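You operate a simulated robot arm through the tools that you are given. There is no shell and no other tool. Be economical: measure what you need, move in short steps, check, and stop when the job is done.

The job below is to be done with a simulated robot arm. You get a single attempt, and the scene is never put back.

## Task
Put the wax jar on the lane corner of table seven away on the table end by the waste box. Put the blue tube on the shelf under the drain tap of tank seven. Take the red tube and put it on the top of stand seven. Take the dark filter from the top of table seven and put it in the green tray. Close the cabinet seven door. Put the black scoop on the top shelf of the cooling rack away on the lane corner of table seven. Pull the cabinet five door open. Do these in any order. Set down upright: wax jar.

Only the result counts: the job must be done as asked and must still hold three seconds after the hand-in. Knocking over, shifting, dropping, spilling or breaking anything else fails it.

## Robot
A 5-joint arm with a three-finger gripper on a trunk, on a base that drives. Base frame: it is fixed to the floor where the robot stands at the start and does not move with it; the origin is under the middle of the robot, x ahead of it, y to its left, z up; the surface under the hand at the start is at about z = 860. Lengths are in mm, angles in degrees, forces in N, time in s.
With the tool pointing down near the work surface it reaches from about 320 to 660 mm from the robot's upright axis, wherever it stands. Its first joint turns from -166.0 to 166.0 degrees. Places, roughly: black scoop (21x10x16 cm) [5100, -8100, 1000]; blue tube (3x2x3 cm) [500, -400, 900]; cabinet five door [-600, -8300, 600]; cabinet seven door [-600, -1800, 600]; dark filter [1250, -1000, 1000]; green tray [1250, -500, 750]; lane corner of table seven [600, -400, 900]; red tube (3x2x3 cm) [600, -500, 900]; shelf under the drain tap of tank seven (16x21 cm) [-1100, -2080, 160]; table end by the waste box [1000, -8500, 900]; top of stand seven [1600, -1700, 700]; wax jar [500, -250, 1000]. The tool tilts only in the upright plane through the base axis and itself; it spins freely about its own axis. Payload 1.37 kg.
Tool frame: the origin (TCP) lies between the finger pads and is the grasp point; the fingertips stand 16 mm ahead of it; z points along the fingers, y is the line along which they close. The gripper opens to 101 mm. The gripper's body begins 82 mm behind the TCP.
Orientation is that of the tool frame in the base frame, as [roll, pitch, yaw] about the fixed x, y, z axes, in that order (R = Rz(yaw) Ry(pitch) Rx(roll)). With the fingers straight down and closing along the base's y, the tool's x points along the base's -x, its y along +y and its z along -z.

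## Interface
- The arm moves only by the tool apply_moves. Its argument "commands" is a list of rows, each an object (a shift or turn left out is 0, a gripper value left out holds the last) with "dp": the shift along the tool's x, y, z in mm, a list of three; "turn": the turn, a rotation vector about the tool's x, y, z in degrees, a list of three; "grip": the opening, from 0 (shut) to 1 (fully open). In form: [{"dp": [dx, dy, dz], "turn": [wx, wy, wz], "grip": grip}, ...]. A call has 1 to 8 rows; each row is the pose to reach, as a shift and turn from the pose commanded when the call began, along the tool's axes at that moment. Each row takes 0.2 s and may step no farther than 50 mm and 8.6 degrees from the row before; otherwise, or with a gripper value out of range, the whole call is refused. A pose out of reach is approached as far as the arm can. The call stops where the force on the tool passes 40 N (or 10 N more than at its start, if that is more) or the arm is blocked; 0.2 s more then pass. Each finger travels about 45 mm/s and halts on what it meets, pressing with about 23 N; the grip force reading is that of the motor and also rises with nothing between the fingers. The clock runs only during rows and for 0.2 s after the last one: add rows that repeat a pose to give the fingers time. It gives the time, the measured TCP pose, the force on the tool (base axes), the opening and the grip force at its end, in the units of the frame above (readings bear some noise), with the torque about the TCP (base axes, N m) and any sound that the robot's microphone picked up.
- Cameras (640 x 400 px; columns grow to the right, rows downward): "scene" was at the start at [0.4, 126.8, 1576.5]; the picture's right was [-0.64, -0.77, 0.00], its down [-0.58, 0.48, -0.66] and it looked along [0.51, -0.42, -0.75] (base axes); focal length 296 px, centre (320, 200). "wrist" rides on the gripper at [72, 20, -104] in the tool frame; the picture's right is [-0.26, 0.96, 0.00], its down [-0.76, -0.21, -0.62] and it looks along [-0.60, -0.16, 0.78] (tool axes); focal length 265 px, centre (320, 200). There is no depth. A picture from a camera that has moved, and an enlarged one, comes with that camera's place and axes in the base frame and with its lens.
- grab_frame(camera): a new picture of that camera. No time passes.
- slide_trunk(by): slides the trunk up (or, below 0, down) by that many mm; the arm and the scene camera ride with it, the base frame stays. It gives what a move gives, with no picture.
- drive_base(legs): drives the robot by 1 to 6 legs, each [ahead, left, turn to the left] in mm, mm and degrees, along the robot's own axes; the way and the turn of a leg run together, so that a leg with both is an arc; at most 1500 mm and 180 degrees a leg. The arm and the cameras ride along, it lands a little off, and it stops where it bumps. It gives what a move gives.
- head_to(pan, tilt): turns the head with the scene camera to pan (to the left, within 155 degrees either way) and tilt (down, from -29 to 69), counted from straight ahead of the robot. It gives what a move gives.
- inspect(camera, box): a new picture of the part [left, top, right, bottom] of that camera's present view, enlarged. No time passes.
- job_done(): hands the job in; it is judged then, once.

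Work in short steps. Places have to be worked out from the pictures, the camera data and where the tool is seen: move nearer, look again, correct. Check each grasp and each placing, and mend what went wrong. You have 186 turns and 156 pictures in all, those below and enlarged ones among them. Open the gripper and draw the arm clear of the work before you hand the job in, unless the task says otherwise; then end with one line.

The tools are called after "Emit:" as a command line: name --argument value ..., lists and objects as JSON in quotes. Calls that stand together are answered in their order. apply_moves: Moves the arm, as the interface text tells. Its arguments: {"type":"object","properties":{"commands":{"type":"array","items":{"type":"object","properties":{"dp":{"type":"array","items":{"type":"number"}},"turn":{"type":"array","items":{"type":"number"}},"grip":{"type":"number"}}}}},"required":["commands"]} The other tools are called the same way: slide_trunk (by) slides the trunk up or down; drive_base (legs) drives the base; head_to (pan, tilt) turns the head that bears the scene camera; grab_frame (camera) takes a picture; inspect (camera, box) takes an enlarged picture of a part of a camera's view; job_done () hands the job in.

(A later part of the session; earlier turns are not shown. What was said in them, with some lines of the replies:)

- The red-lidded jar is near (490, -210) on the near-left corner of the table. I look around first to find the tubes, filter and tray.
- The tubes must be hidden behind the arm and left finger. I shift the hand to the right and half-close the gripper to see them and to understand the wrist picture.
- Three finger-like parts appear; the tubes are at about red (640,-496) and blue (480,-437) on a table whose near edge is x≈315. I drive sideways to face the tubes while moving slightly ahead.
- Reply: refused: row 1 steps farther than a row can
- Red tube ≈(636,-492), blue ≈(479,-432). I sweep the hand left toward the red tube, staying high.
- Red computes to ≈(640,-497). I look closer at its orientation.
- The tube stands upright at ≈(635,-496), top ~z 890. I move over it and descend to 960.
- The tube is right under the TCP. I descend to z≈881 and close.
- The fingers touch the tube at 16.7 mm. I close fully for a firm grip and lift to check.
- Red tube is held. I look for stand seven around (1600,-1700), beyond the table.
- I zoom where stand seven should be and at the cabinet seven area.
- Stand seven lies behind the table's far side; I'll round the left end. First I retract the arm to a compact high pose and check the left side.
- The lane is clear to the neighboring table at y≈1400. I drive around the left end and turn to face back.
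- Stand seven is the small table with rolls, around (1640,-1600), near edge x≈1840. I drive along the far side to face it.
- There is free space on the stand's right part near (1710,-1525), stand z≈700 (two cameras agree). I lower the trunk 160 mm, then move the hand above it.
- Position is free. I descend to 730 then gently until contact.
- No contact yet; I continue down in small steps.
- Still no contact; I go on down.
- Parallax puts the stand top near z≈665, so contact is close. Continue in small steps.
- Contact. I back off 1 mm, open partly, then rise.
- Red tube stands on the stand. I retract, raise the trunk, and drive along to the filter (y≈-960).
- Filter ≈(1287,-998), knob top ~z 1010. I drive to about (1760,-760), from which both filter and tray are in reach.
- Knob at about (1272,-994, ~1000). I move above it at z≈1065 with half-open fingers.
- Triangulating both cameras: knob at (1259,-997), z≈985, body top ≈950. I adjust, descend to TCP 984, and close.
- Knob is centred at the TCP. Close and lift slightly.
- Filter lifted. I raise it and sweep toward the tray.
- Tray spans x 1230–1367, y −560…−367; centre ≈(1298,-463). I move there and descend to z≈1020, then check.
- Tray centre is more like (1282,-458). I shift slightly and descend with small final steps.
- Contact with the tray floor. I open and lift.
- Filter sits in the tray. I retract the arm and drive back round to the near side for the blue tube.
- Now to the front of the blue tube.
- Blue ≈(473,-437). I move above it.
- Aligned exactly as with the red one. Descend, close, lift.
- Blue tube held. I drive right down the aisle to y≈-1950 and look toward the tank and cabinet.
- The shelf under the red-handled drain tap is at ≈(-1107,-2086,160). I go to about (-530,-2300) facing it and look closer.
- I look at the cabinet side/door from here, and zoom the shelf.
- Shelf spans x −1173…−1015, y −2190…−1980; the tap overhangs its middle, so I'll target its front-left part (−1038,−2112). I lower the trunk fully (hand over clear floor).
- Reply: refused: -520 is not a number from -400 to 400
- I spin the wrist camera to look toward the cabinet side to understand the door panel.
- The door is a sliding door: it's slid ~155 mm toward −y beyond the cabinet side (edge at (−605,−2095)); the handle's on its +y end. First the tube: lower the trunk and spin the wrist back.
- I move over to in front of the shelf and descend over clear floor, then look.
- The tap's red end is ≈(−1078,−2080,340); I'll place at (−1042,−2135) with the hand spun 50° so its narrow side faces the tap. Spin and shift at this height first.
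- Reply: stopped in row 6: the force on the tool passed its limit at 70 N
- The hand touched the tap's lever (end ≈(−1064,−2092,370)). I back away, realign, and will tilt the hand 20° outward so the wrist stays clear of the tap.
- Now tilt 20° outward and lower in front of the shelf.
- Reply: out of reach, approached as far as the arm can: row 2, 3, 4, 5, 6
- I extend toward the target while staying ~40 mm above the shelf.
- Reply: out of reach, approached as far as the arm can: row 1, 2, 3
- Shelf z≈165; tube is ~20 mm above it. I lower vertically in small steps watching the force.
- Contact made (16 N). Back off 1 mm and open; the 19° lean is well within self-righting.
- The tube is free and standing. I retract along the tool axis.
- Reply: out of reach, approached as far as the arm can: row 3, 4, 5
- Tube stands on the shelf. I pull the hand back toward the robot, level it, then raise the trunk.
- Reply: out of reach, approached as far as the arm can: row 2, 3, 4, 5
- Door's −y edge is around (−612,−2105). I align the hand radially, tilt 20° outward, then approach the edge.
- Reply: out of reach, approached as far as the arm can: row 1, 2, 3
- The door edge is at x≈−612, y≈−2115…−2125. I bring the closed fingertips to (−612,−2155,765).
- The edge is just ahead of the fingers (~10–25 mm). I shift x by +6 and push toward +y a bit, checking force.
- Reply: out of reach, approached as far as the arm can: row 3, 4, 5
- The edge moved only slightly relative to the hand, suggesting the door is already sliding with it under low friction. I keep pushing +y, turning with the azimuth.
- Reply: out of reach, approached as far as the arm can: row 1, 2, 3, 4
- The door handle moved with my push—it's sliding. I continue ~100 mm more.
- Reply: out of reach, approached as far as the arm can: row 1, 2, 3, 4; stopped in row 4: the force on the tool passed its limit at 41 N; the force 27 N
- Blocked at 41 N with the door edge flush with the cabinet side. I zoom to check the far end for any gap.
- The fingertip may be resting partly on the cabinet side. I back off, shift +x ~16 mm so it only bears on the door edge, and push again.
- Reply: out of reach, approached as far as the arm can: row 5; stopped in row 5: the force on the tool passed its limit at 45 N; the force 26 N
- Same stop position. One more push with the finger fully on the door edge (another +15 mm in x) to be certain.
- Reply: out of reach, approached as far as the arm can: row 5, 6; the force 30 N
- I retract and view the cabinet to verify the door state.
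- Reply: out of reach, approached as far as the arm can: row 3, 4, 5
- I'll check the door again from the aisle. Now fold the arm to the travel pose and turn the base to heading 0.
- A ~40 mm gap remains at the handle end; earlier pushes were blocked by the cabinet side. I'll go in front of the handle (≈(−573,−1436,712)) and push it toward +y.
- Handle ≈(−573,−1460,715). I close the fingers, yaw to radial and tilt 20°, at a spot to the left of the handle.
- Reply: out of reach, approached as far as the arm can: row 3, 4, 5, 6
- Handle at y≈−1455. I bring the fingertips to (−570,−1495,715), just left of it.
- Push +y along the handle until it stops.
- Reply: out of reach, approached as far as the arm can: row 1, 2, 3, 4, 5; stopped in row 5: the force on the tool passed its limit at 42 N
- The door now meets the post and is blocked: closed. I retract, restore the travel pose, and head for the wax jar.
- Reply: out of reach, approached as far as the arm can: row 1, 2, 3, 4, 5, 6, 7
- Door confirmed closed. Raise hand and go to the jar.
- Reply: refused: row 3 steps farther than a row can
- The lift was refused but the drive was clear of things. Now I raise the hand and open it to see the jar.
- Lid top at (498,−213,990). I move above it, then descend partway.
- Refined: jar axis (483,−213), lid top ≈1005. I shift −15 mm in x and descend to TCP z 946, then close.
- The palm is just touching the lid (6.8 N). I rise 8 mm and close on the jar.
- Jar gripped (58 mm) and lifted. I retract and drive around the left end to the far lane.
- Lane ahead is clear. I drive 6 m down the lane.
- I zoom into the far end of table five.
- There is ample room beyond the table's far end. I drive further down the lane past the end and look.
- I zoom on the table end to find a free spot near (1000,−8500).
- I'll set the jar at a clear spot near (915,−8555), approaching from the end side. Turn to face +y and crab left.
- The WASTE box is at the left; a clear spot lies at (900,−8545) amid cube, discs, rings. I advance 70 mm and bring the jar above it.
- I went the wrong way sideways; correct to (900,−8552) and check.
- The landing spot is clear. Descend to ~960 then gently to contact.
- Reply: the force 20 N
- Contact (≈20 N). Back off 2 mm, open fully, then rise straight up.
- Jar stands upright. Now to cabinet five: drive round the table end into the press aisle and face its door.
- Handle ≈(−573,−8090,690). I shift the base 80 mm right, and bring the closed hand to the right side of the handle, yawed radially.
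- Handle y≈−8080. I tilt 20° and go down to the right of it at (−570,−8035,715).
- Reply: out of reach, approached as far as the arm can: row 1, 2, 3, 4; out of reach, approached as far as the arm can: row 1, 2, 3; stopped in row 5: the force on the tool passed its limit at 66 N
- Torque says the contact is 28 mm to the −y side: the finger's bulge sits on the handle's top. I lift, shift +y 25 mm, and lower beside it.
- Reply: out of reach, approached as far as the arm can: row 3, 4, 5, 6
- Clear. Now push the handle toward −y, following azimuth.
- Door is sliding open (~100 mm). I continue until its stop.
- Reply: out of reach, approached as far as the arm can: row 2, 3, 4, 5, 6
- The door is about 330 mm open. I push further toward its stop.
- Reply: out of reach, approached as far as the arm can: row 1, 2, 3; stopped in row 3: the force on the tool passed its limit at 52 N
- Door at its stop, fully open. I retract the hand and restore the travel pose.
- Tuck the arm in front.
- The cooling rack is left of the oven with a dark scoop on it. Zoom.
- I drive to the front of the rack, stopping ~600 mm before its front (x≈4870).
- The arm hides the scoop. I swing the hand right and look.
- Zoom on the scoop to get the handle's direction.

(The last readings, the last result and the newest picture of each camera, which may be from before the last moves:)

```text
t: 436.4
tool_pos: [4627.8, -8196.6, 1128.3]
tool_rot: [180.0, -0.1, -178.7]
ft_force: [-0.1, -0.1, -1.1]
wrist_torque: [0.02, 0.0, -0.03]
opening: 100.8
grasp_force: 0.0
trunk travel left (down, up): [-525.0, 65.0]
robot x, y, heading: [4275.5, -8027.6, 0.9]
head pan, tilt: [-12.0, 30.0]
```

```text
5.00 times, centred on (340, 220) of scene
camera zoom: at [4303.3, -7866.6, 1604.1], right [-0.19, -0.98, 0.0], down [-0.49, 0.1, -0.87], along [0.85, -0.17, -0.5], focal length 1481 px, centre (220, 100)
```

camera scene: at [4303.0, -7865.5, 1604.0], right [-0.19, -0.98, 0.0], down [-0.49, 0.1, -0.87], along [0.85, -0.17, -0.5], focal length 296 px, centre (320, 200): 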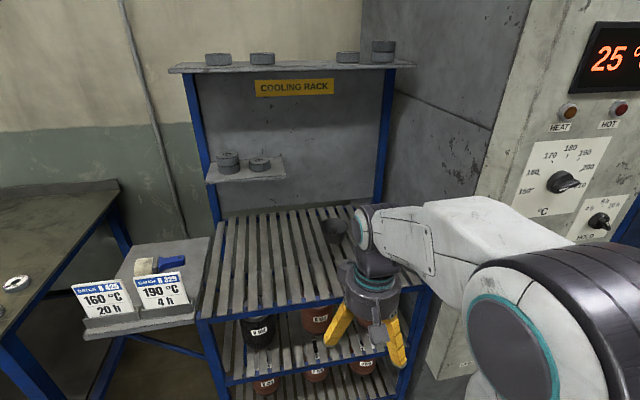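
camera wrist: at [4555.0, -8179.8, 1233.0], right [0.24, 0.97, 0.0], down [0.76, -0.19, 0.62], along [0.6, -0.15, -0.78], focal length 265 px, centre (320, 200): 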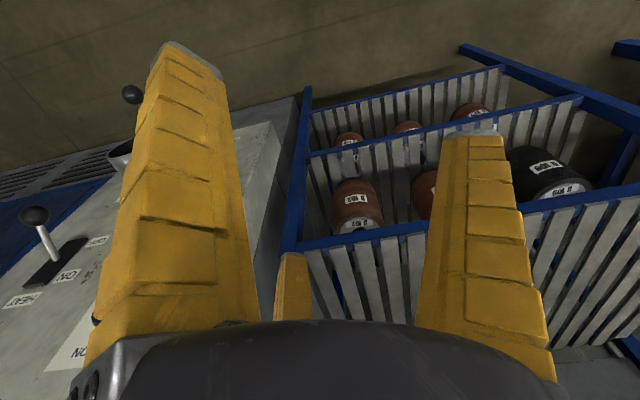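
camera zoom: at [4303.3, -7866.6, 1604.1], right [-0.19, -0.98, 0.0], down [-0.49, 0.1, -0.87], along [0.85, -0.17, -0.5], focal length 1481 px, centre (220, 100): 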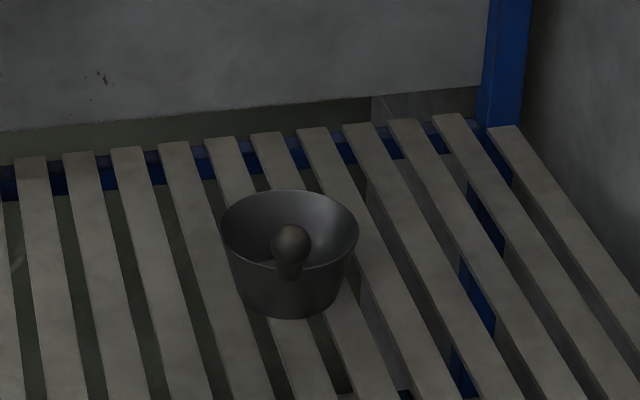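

The scoop's bowl is at ≈(5054,−8066), handle pointing toward the robot and up (~45°), tip ≈(4905,−8026,1150). I raise, drive 240 mm closer, and bring the wrist camera over it.

Emit:
slide_trunk --by 65

Emit:
apply_moves --commands '[{"dp": [0, 0, -30]}, {"dp": [0, 0, -60]}]'

Emit:
drive_base --legs '[[235, 0, -0.9]]'

Emit:
apply_moves --commands '[{"dp": [0, 45, 0]}, {"dp": [0, 90, 0]}, {"dp": [-5, 130, 0]}]'

Emit:
grab_frame --camera "wrist"

```text
t: 437.5
tool_pos: [4627.9, -8194.9, 1194.0]
tool_rot: [180.0, 0.0, -178.8]
ft_force: [0.3, -0.7, 1.3]
wrist_torque: [-0.05, -0.03, -0.03]
opening: 100.6
grasp_force: 0.1
trunk travel left (down, up): [-590.0, 0.0]
robot x, y, heading: [4279.0, -8020.1, 1.0]
head pan, tilt: [-12.0, 30.0]
```

```text
t: 438.1
tool_pos: [4627.2, -8195.7, 1254.7]
tool_rot: [180.0, 0.0, -178.7]
ft_force: [-0.6, 1.1, -0.5]
wrist_torque: [-0.04, 0.0, 0.01]
opening: 100.9
grasp_force: 0.0
trunk travel left (down, up): [-590.0, 0.0]
robot x, y, heading: [4276.9, -8023.5, 0.8]
head pan, tilt: [-12.0, 30.0]
```

```text
t: 439.8
tool_pos: [4863.1, -8198.8, 1253.6]
tool_rot: [-180.0, 0.0, -179.6]
ft_force: [0.2, -0.3, -0.1]
wrist_torque: [0.0, 0.05, 0.02]
opening: 100.5
grasp_force: 0.1
trunk travel left (down, up): [-590.0, 0.0]
robot x, y, heading: [4513.3, -8022.7, -0.3]
head pan, tilt: [-12.0, 30.0]
```

```text
t: 440.6
tool_pos: [4867.2, -8069.1, 1253.2]
tool_rot: [180.0, 0.0, -179.7]
ft_force: [0.7, 0.8, -0.4]
wrist_torque: [-0.04, 0.03, 0.04]
opening: 100.7
grasp_force: 0.0
trunk travel left (down, up): [-590.0, 0.0]
robot x, y, heading: [4513.0, -8021.9, -0.0]
head pan, tilt: [-12.0, 30.0]
```

```text
26 pictures are left
camera wrist: at [4794.4, -8049.6, 1357.5], right [0.26, 0.97, 0.0], down [0.76, -0.2, 0.62], along [0.6, -0.16, -0.78], focal length 265 px, centre (320, 200)
```

wrist: 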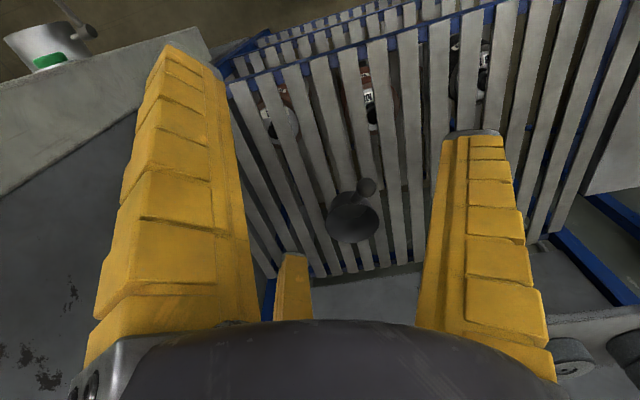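

Triangulated: rim centre (5106,−8075,1021), handle tip (4981,−8044,1108). I'll grip mid-handle at (5025,−8055,1058), spun 14°. First move above at z≈1170.

Emit:
apply_moves --commands '[{"dp": [-40, 3, 0], "turn": [0, 0, 7]}, {"dp": [-80, 7, 0], "turn": [0, 0, 14]}, {"dp": [-120, 10, 20], "turn": [0, 0, 14]}, {"dp": [-158, 13, 40], "turn": [0, 0, 14]}, {"dp": [-158, 13, 75], "turn": [0, 0, 14]}]'

Emit:
grab_frame --camera "wrist"

Emit:
inspect --camera "scene" --box '[260, 130, 460, 330]'

```text
t: 441.8
tool_pos: [5024.2, -8055.6, 1178.3]
tool_rot: [-179.9, 0.1, 166.3]
ft_force: [-0.4, 0.7, -0.5]
wrist_torque: [-0.03, -0.01, 0.03]
opening: 100.8
grasp_force: 0.0
trunk travel left (down, up): [-590.0, 0.0]
robot x, y, heading: [4513.0, -8023.2, -0.0]
head pan, tilt: [-12.0, 30.0]
```

```text
25 pictures are left
camera wrist: at [4959.5, -8019.9, 1283.0], right [0.49, 0.87, 0.0], down [0.68, -0.38, 0.62], along [0.54, -0.3, -0.78], focal length 265 px, centre (320, 200)
```

wrist: 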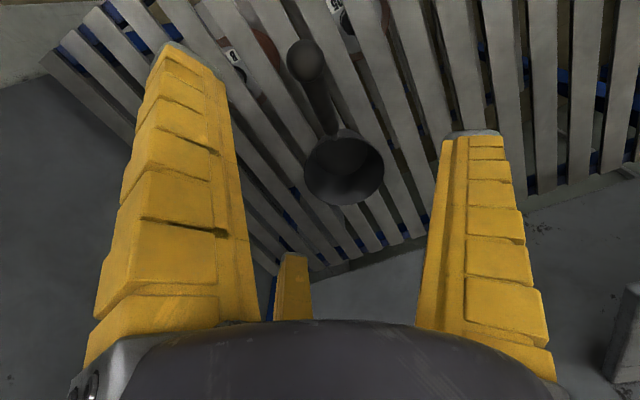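

```text
2.00 times, centred on (360, 230) of scene
camera zoom: at [4542.6, -7864.3, 1669.0], right [-0.21, -0.98, 0.0], down [-0.49, 0.1, -0.87], along [0.85, -0.18, -0.5], focal length 592 px, centre (240, 140)
```

zoom: 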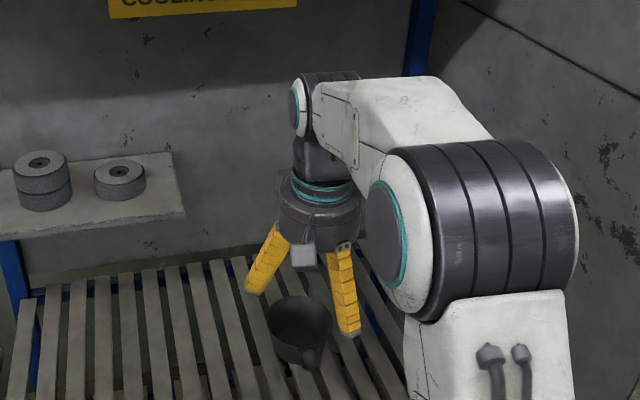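

Positions agree. Descend 120 mm and close on the handle.

Emit:
apply_moves --commands '[{"dp": [0, 0, 40]}, {"dp": [0, 0, 80]}, {"dp": [0, 0, 120]}, {"dp": [0, 0, 120]}]'

Emit:
grab_frame --camera "wrist"

```text
t: 442.8
tool_pos: [5024.3, -8056.4, 1059.5]
tool_rot: [180.0, 0.1, 166.3]
ft_force: [-0.7, -0.1, -0.8]
wrist_torque: [0.0, -0.03, 0.0]
opening: 100.7
grasp_force: 0.0
trunk travel left (down, up): [-590.0, 0.0]
robot x, y, heading: [4517.0, -8024.7, -0.1]
head pan, tilt: [-12.0, 30.0]
```

```text
23 pictures are left
camera wrist: at [4958.9, -8020.5, 1162.9], right [0.48, 0.87, 0.0], down [0.69, -0.38, 0.62], along [0.54, -0.3, -0.78], focal length 265 px, centre (320, 200)
```

wrist: 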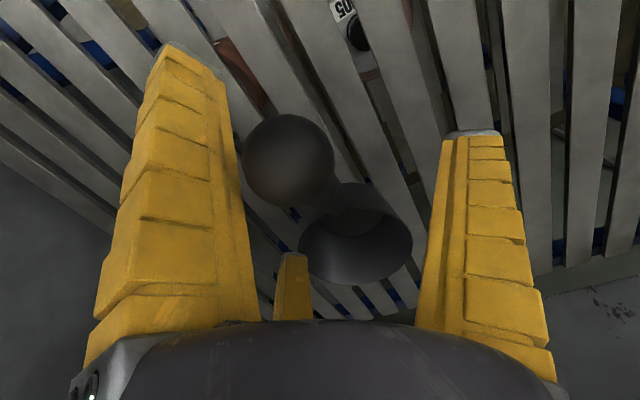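

Rod lies at the TCP. Close and lift a little.

Emit:
apply_moves --commands '[{"grip": 0.0}, {"dp": [0, 0, 0]}, {"dp": [0, 0, 0]}, {"dp": [0, 0, 0]}, {"dp": [0, 0, 0]}, {"dp": [0, 0, 0]}, {"dp": [0, 0, -15]}, {"dp": [0, 0, -35]}]'

Emit:
grab_frame --camera "wrist"

```text
t: 444.6
tool_pos: [5024.5, -8056.6, 1094.7]
tool_rot: [-179.9, 0.1, 166.3]
ft_force: [0.1, 0.2, -2.1]
wrist_torque: [-0.01, 0.08, 0.05]
opening: 20.1
grasp_force: 22.7
trunk travel left (down, up): [-590.0, 0.0]
robot x, y, heading: [4512.2, -8021.9, 0.2]
head pan, tilt: [-12.0, 30.0]
```

```text
22 pictures are left
camera wrist: at [4958.1, -8020.1, 1198.6], right [0.48, 0.87, 0.0], down [0.69, -0.38, 0.62], along [0.54, -0.3, -0.78], focal length 265 px, centre (320, 200)
```

wrist: 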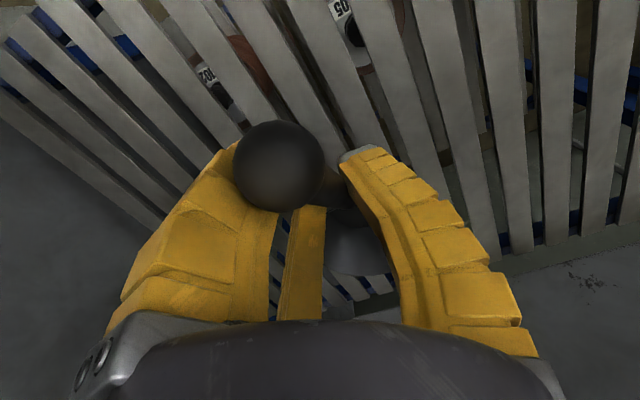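

Scoop held securely. I lift, retract and back away from the rack.

Emit:
apply_moves --commands '[{"dp": [0, 0, -45]}, {"dp": [0, 0, -85]}, {"dp": [25, 0, -110]}, {"dp": [65, 0, -125]}, {"dp": [105, 0, -130]}, {"dp": [145, 0, -130]}, {"dp": [165, 0, -130]}]'

Emit:
drive_base --legs '[[-900, 0, 0], [-1310, 0, 0], [0, 0, 90], [1500, 0, 0], [1500, 0, 0]]'

Emit:
grab_frame --camera "wrist"

```text
t: 446.2
tool_pos: [4863.4, -8017.7, 1222.3]
tool_rot: [179.9, 0.0, 166.3]
ft_force: [0.4, 0.6, -0.8]
wrist_torque: [0.02, 0.1, 0.01]
opening: 19.5
grasp_force: 23.2
trunk travel left (down, up): [-590.0, 0.0]
robot x, y, heading: [4508.8, -8025.0, 0.1]
head pan, tilt: [-12.0, 30.0]
```

```text
t: 475.0
tool_pos: [2238.3, -4667.0, 1223.5]
tool_rot: [-180.0, 0.0, -102.5]
ft_force: [-0.1, 0.6, -1.9]
wrist_torque: [-0.13, -0.01, -0.04]
opening: 18.4
grasp_force: 22.8
trunk travel left (down, up): [-590.0, 0.0]
robot x, y, heading: [2255.9, -5015.4, 91.2]
head pan, tilt: [-12.0, 30.0]
```

```text
21 pictures are left
camera wrist: at [2202.5, -4734.7, 1327.6], right [-0.88, 0.47, 0.0], down [0.37, 0.69, 0.62], along [0.29, 0.55, -0.78], focal length 265 px, centre (320, 200)
```

wrist: 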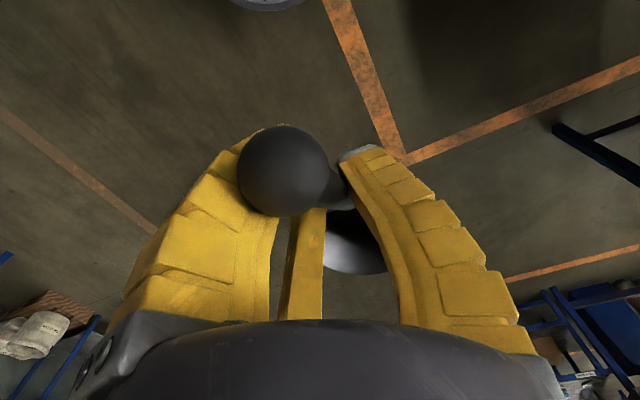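

Still held. Continue up the lane and round to the lane end of table seven.

Emit:
drive_base --legs '[[1500, 0, -1.2], [1500, 0, 0], [1500, 0, 0], [1100, 0, 0]]'

```text
t: 501.8
tool_pos: [2159.3, 946.5, 1223.2]
tool_rot: [180.0, 0.1, -102.4]
ft_force: [-0.4, 0.1, -1.2]
wrist_torque: [-0.07, -0.02, 0.02]
opening: 18.9
grasp_force: 23.1
trunk travel left (down, up): [-590.0, 0.0]
robot x, y, heading: [2170.0, 595.4, 91.2]
head pan, tilt: [-12.0, 30.0]
```

Emit:
drive_base --legs '[[0, 1000, 0], [0, 640, 0], [0, 0, -90], [0, 0, -91.2]]'

Emit:
head_to --pan -12 --tilt 45

Emit:
grab_frame --camera "scene"

```text
t: 517.9
tool_pos: [525.4, 220.1, 1223.8]
tool_rot: [180.0, 0.0, 75.1]
ft_force: [0.2, 0.1, -1.6]
wrist_torque: [0.12, 0.01, -0.01]
opening: 18.5
grasp_force: 23.4
trunk travel left (down, up): [-590.0, 0.0]
robot x, y, heading: [525.8, 572.0, -91.4]
head pan, tilt: [-12.0, 30.0]
```

```text
t: 518.7
tool_pos: [525.3, 219.7, 1222.0]
tool_rot: [-179.9, 0.1, 75.1]
ft_force: [0.0, -0.2, -1.1]
wrist_torque: [0.1, 0.01, -0.02]
opening: 19.0
grasp_force: 22.9
trunk travel left (down, up): [-590.0, 0.0]
robot x, y, heading: [526.2, 572.3, -91.6]
head pan, tilt: [-12.0, 45.0]
```

```text
20 pictures are left
camera scene: at [684.5, 548.5, 1646.4], right [-0.97, 0.23, 0.0], down [0.16, 0.69, -0.71], along [-0.16, -0.69, -0.71], focal length 296 px, centre (320, 200)
```

scene: 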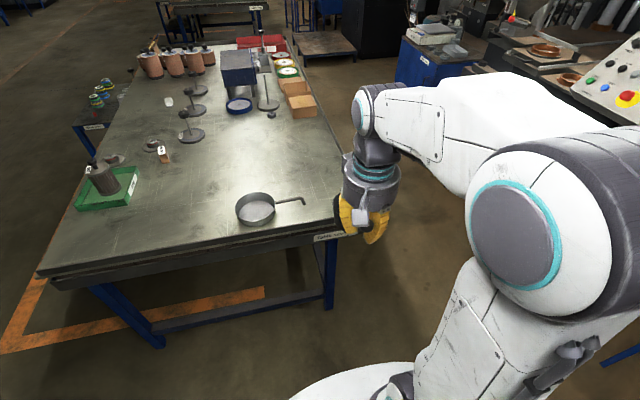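

The corner area is clear except the pan (746,−214) with its handle end at (573,−190). I approach and aim to set the scoop at TCP (480,−310).

Emit:
drive_base --legs '[[300, 0, 1.5]]'

Emit:
apply_moves --commands '[{"dp": [-40, 0, 0]}, {"dp": [-80, 0, 0]}, {"dp": [-120, 0, 20]}, {"dp": [-160, 0, 50]}, {"dp": [-200, 0, 80]}]'

Emit:
grab_frame --camera "wrist"

```text
t: 520.8
tool_pos: [532.0, -80.4, 1223.0]
tool_rot: [180.0, -0.1, 76.8]
ft_force: [-1.1, -0.5, -1.1]
wrist_torque: [0.13, -0.01, 0.0]
opening: 18.9
grasp_force: 22.7
trunk travel left (down, up): [-590.0, 0.0]
robot x, y, heading: [520.3, 271.4, -89.4]
head pan, tilt: [-12.0, 45.0]
```

```text
t: 522.0
tool_pos: [486.7, -275.5, 1141.7]
tool_rot: [-180.0, -0.2, 76.7]
ft_force: [-0.7, -0.4, -1.3]
wrist_torque: [0.16, -0.01, 0.05]
opening: 18.7
grasp_force: 23.3
trunk travel left (down, up): [-590.0, 0.0]
robot x, y, heading: [523.6, 267.3, -89.6]
head pan, tilt: [-12.0, 45.0]
```

```text
19 pictures are left
camera wrist: at [521.6, -211.9, 1245.7], right [0.88, -0.48, 0.0], down [-0.37, -0.69, 0.62], along [-0.3, -0.54, -0.78], focal length 265 px, centre (320, 200)
```

wrist: 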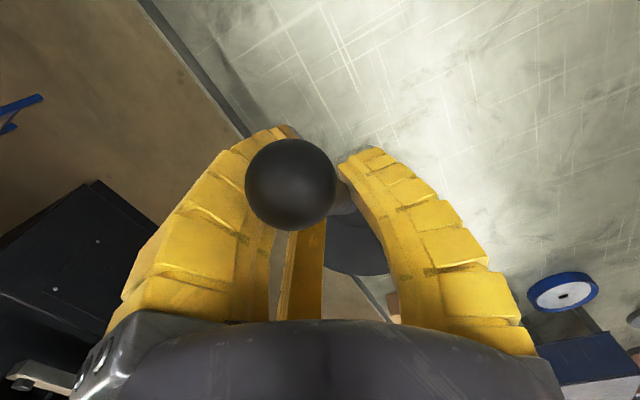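

I shift to (525,−305), keeping the bowl well inside the edge, and descend to z≈975.

Emit:
apply_moves --commands '[{"dp": [-10, 22, 10]}, {"dp": [-20, 44, 30]}, {"dp": [-20, 44, 75]}, {"dp": [-20, 44, 115]}, {"dp": [-20, 44, 150]}, {"dp": [-20, 44, 165]}]'

Emit:
inspect --camera "scene" --box '[220, 100, 440, 280]'

```text
t: 523.4
tool_pos: [525.1, -303.6, 977.4]
tool_rot: [179.9, 0.0, 76.8]
ft_force: [0.1, -0.2, -1.6]
wrist_torque: [0.1, -0.01, 0.02]
opening: 19.1
grasp_force: 23.0
trunk travel left (down, up): [-590.0, 0.0]
robot x, y, heading: [525.0, 267.5, -89.5]
head pan, tilt: [-12.0, 45.0]
```

```text
2.22 times, centred on (330, 190) of scene
camera zoom: at [682.8, 252.4, 1646.4], right [-0.98, 0.2, 0.0], down [0.14, 0.69, -0.71], along [-0.14, -0.69, -0.71], focal length 658 px, centre (298, 222)
```

zoom: 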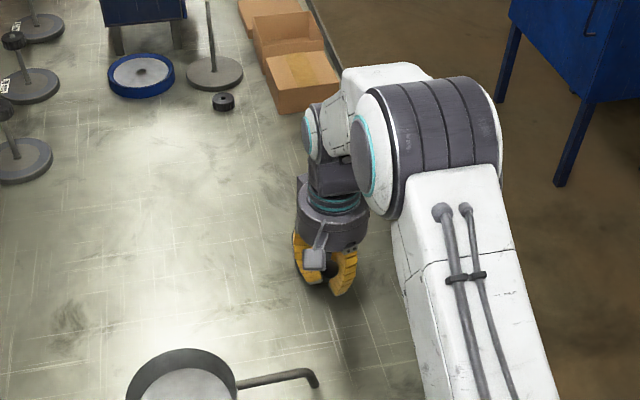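

Clear. Descend gently to contact.

Emit:
apply_moves --commands '[{"dp": [0, 0, 3]}, {"dp": [0, 0, 6]}, {"dp": [0, 0, 9]}, {"dp": [0, 0, 12]}, {"dp": [0, 0, 14]}, {"dp": [0, 0, 14]}]'

```text
t: 524.8
tool_pos: [525.5, -304.2, 964.6]
tool_rot: [180.0, 0.1, 76.9]
ft_force: [0.9, 2.7, 6.7]
wrist_torque: [-0.43, 0.18, -0.04]
opening: 18.3
grasp_force: 23.0
trunk travel left (down, up): [-590.0, 0.0]
robot x, y, heading: [521.5, 271.7, -89.6]
head pan, tilt: [-12.0, 45.0]
```

Bowl has touched. Press 2 mm more to seat it, then open and rise.

Emit:
apply_moves --commands '[{"dp": [0, 0, 1]}, {"dp": [0, 0, 2]}, {"dp": [0, 0, 2]}]'

Emit:
grab_frame --camera "wrist"

```text
t: 525.5
tool_pos: [526.1, -303.5, 962.7]
tool_rot: [-180.0, 0.1, 76.8]
ft_force: [0.7, 3.3, 5.8]
wrist_torque: [-0.45, 0.27, -0.08]
opening: 17.9
grasp_force: 22.6
trunk travel left (down, up): [-590.0, 0.0]
robot x, y, heading: [523.3, 271.5, -89.5]
head pan, tilt: [-12.0, 45.0]
```

```text
17 pictures are left
camera wrist: at [560.4, -238.6, 1067.2], right [0.88, -0.48, 0.0], down [-0.37, -0.69, 0.62], along [-0.3, -0.55, -0.78], focal length 265 px, centre (320, 200)
```

wrist: 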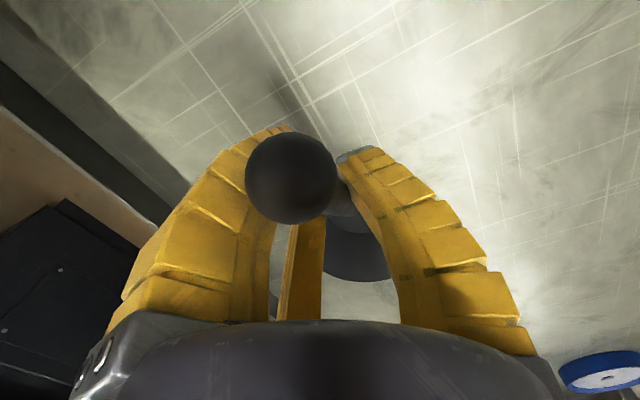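

The scoop is pivoting flat under light force. Lower a bit more.

Emit:
apply_moves --commands '[{"dp": [0, 0, 1.5]}, {"dp": [0, 0, 3]}, {"dp": [0, 0, 4]}, {"dp": [0, 0, 4]}]'

```text
t: 526.5
tool_pos: [525.4, -303.4, 959.0]
tool_rot: [179.9, 0.0, 76.8]
ft_force: [0.6, 1.2, 5.4]
wrist_torque: [-0.49, 0.28, -0.07]
opening: 17.7
grasp_force: 23.0
trunk travel left (down, up): [-590.0, 0.0]
robot x, y, heading: [524.0, 268.6, -89.6]
head pan, tilt: [-12.0, 45.0]
```

Emit:
apply_moves --commands '[{"dp": [0, 0, 2]}, {"dp": [0, 0, 4]}, {"dp": [0, 0, 6]}, {"dp": [0, 0, 8]}, {"dp": [0, 0, 8]}]'

Emit:
inspect --camera "scene" --box '[290, 150, 390, 250]'

```text
t: 527.8
tool_pos: [525.1, -302.7, 952.1]
tool_rot: [-180.0, 0.2, 76.8]
ft_force: [-3.0, 3.6, 10.3]
wrist_torque: [-0.47, 0.16, -0.09]
opening: 16.8
grasp_force: 23.0
trunk travel left (down, up): [-590.0, 0.0]
robot x, y, heading: [522.3, 268.0, -89.6]
head pan, tilt: [-12.0, 45.0]
```

```text
4.00 times, centred on (340, 200) of scene
camera zoom: at [682.7, 254.7, 1646.4], right [-0.98, 0.2, 0.0], down [0.14, 0.69, -0.71], along [-0.14, -0.69, -0.71], focal length 1185 px, centre (240, 200)
```

zoom: 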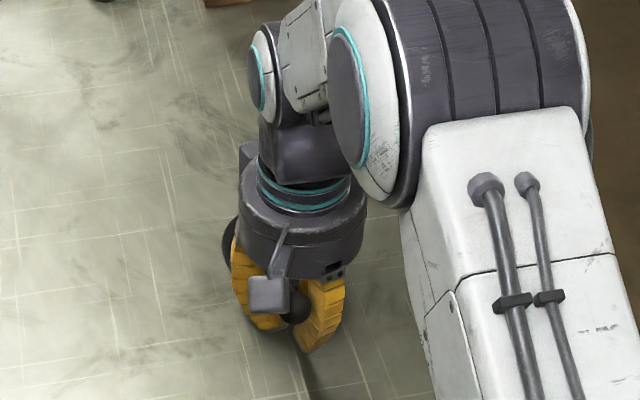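

Force is rising (10 N); it's about seated. Open slowly and rise.

Emit:
apply_moves --commands '[{"dp": [0, 0, -1], "grip": 0.35}, {"dp": [0, 0, -1]}, {"dp": [0, 0, -1]}, {"dp": [0, 0, -1], "grip": 0.9}, {"dp": [0, 0, -1]}, {"dp": [0, 0, -1]}, {"dp": [0, 0, -1]}, {"dp": [0, 0, -1]}]'

Emit:
grab_frame --camera "wrist"

```text
t: 529.5
tool_pos: [524.3, -303.2, 950.6]
tool_rot: [179.9, 0.0, 76.6]
ft_force: [0.8, 0.1, 0.0]
wrist_torque: [-0.01, 0.02, -0.01]
opening: 91.8
grasp_force: 0.9
trunk travel left (down, up): [-590.0, 0.0]
robot x, y, heading: [524.6, 269.7, -89.6]
head pan, tilt: [-12.0, 45.0]
```

```text
15 pictures are left
camera wrist: at [560.4, -239.2, 1055.8], right [0.88, -0.48, 0.0], down [-0.37, -0.69, 0.62], along [-0.3, -0.55, -0.78], focal length 265 px, centre (320, 200)
```

wrist: 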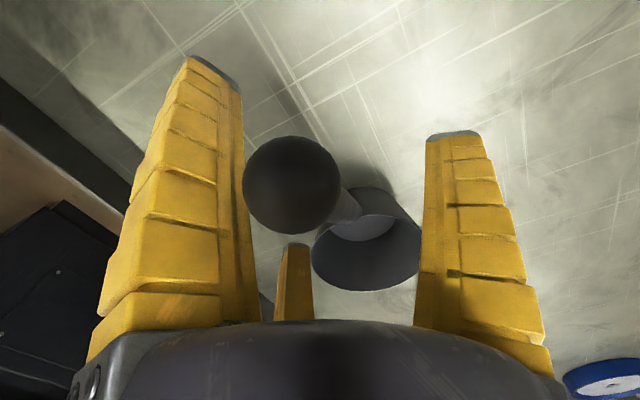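

The scoop sits flat on its bowl. Rise straight up, then retract.

Emit:
apply_moves --commands '[{"dp": [0, 0, -20]}, {"dp": [0, 0, -60]}, {"dp": [0, 0, -105]}, {"dp": [0, 0, -150]}, {"dp": [0, 0, -195]}]'

Emit:
apply_moves --commands '[{"dp": [45, 0, 0]}, {"dp": [90, 0, 0]}, {"dp": [135, 0, 0]}, {"dp": [180, 0, 0]}]'

Emit:
drive_base --legs '[[-250, 0, 0]]'

Emit:
grab_frame --camera "scene"

```text
t: 530.8
tool_pos: [523.4, -302.8, 1146.2]
tool_rot: [-179.9, 0.0, 76.8]
ft_force: [0.2, -0.5, -0.5]
wrist_torque: [-0.03, 0.01, 0.05]
opening: 91.9
grasp_force: 0.7
trunk travel left (down, up): [-590.0, 0.0]
robot x, y, heading: [521.3, 270.3, -89.5]
head pan, tilt: [-12.0, 45.0]
```

```text
t: 531.8
tool_pos: [567.1, -126.6, 1146.2]
tool_rot: [-179.9, 0.1, 76.8]
ft_force: [0.1, 0.2, 0.9]
wrist_torque: [-0.04, 0.0, 0.0]
opening: 91.9
grasp_force: 1.3
trunk travel left (down, up): [-590.0, 0.0]
robot x, y, heading: [526.4, 266.8, -89.6]
head pan, tilt: [-12.0, 45.0]
```

```text
t: 533.6
tool_pos: [565.7, 122.9, 1146.4]
tool_rot: [-179.9, 0.2, 76.8]
ft_force: [0.4, 0.0, -0.3]
wrist_torque: [-0.02, 0.0, -0.01]
opening: 91.9
grasp_force: 0.6
trunk travel left (down, up): [-590.0, 0.0]
robot x, y, heading: [523.9, 519.3, -89.6]
head pan, tilt: [-12.0, 45.0]
```

```text
14 pictures are left
camera scene: at [681.1, 505.2, 1646.4], right [-0.98, 0.2, 0.0], down [0.14, 0.69, -0.71], along [-0.14, -0.69, -0.71], focal length 296 px, centre (320, 200)
```

scene: 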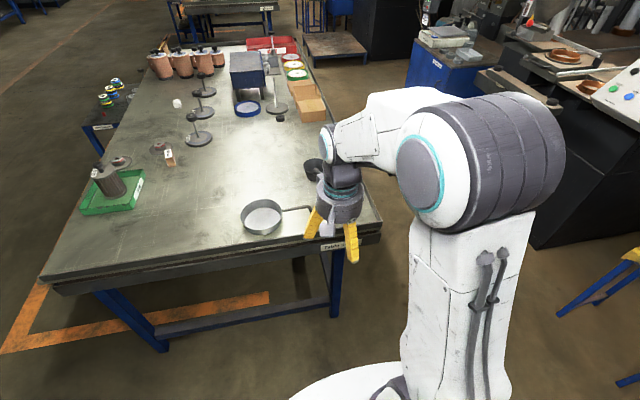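

Scoop is on the corner. A final zoom on the stand and table to confirm everything holds.

Emit:
inspect --camera "scene" --box '[60, 60, 340, 250]'

Emit:
inspect --camera "scene" --box '[75, 60, 150, 150]'

Emit:
inspect --camera "scene" --box '[390, 10, 490, 110]'

```text
2.11 times, centred on (200, 155) of scene
camera zoom: at [681.1, 505.2, 1646.4], right [-0.98, 0.2, 0.0], down [0.14, 0.69, -0.71], along [-0.14, -0.69, -0.71], focal length 624 px, centre (573, 295)
```

zoom: 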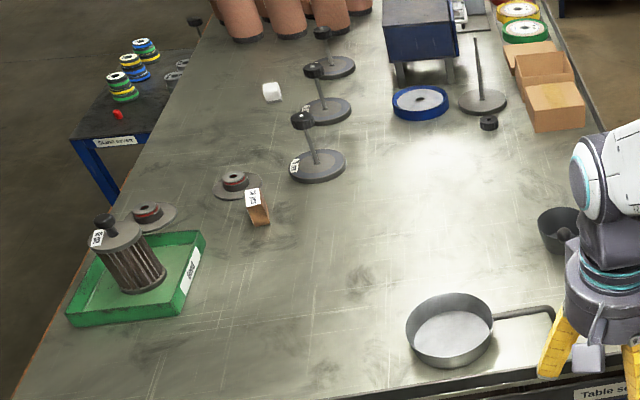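

```text
4.44 times, centred on (112, 105) of scene
camera zoom: at [681.1, 505.2, 1646.4], right [-0.98, 0.2, 0.0], down [0.14, 0.69, -0.71], along [-0.14, -0.69, -0.71], focal length 1317 px, centre (1242, 622)
```

zoom: 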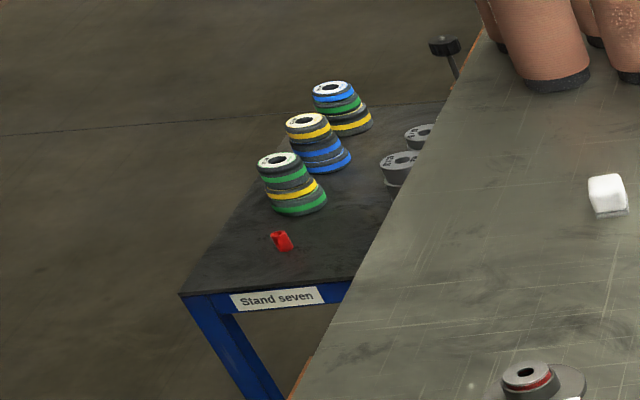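

```text
4.00 times, centred on (440, 60) of scene
camera zoom: at [681.1, 505.2, 1646.4], right [-0.98, 0.2, 0.0], down [0.14, 0.69, -0.71], along [-0.14, -0.69, -0.71], focal length 1185 px, centre (-160, 760)
```

zoom: 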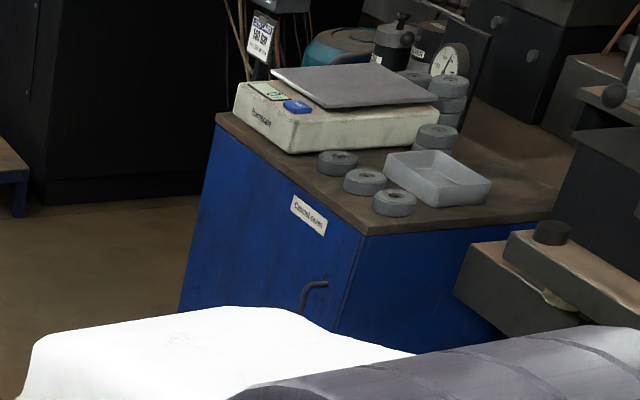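

All seven results are in place: filter in tray, red tube on the stand, cabinet seven closed, scoop on the corner, jar, blue tube and cabinet five checked earlier. The hand is open and clear, so I hand in.

Emit:
job_done

```text
The job is handed in.
```

All seven parts of the job are done, and I handed it in with the gripper open and the arm clear. On the way to the shelf, the hand bumped the drain tap lever on tank seven, peaking at about 70 N. I saw no sign that the lever moved.
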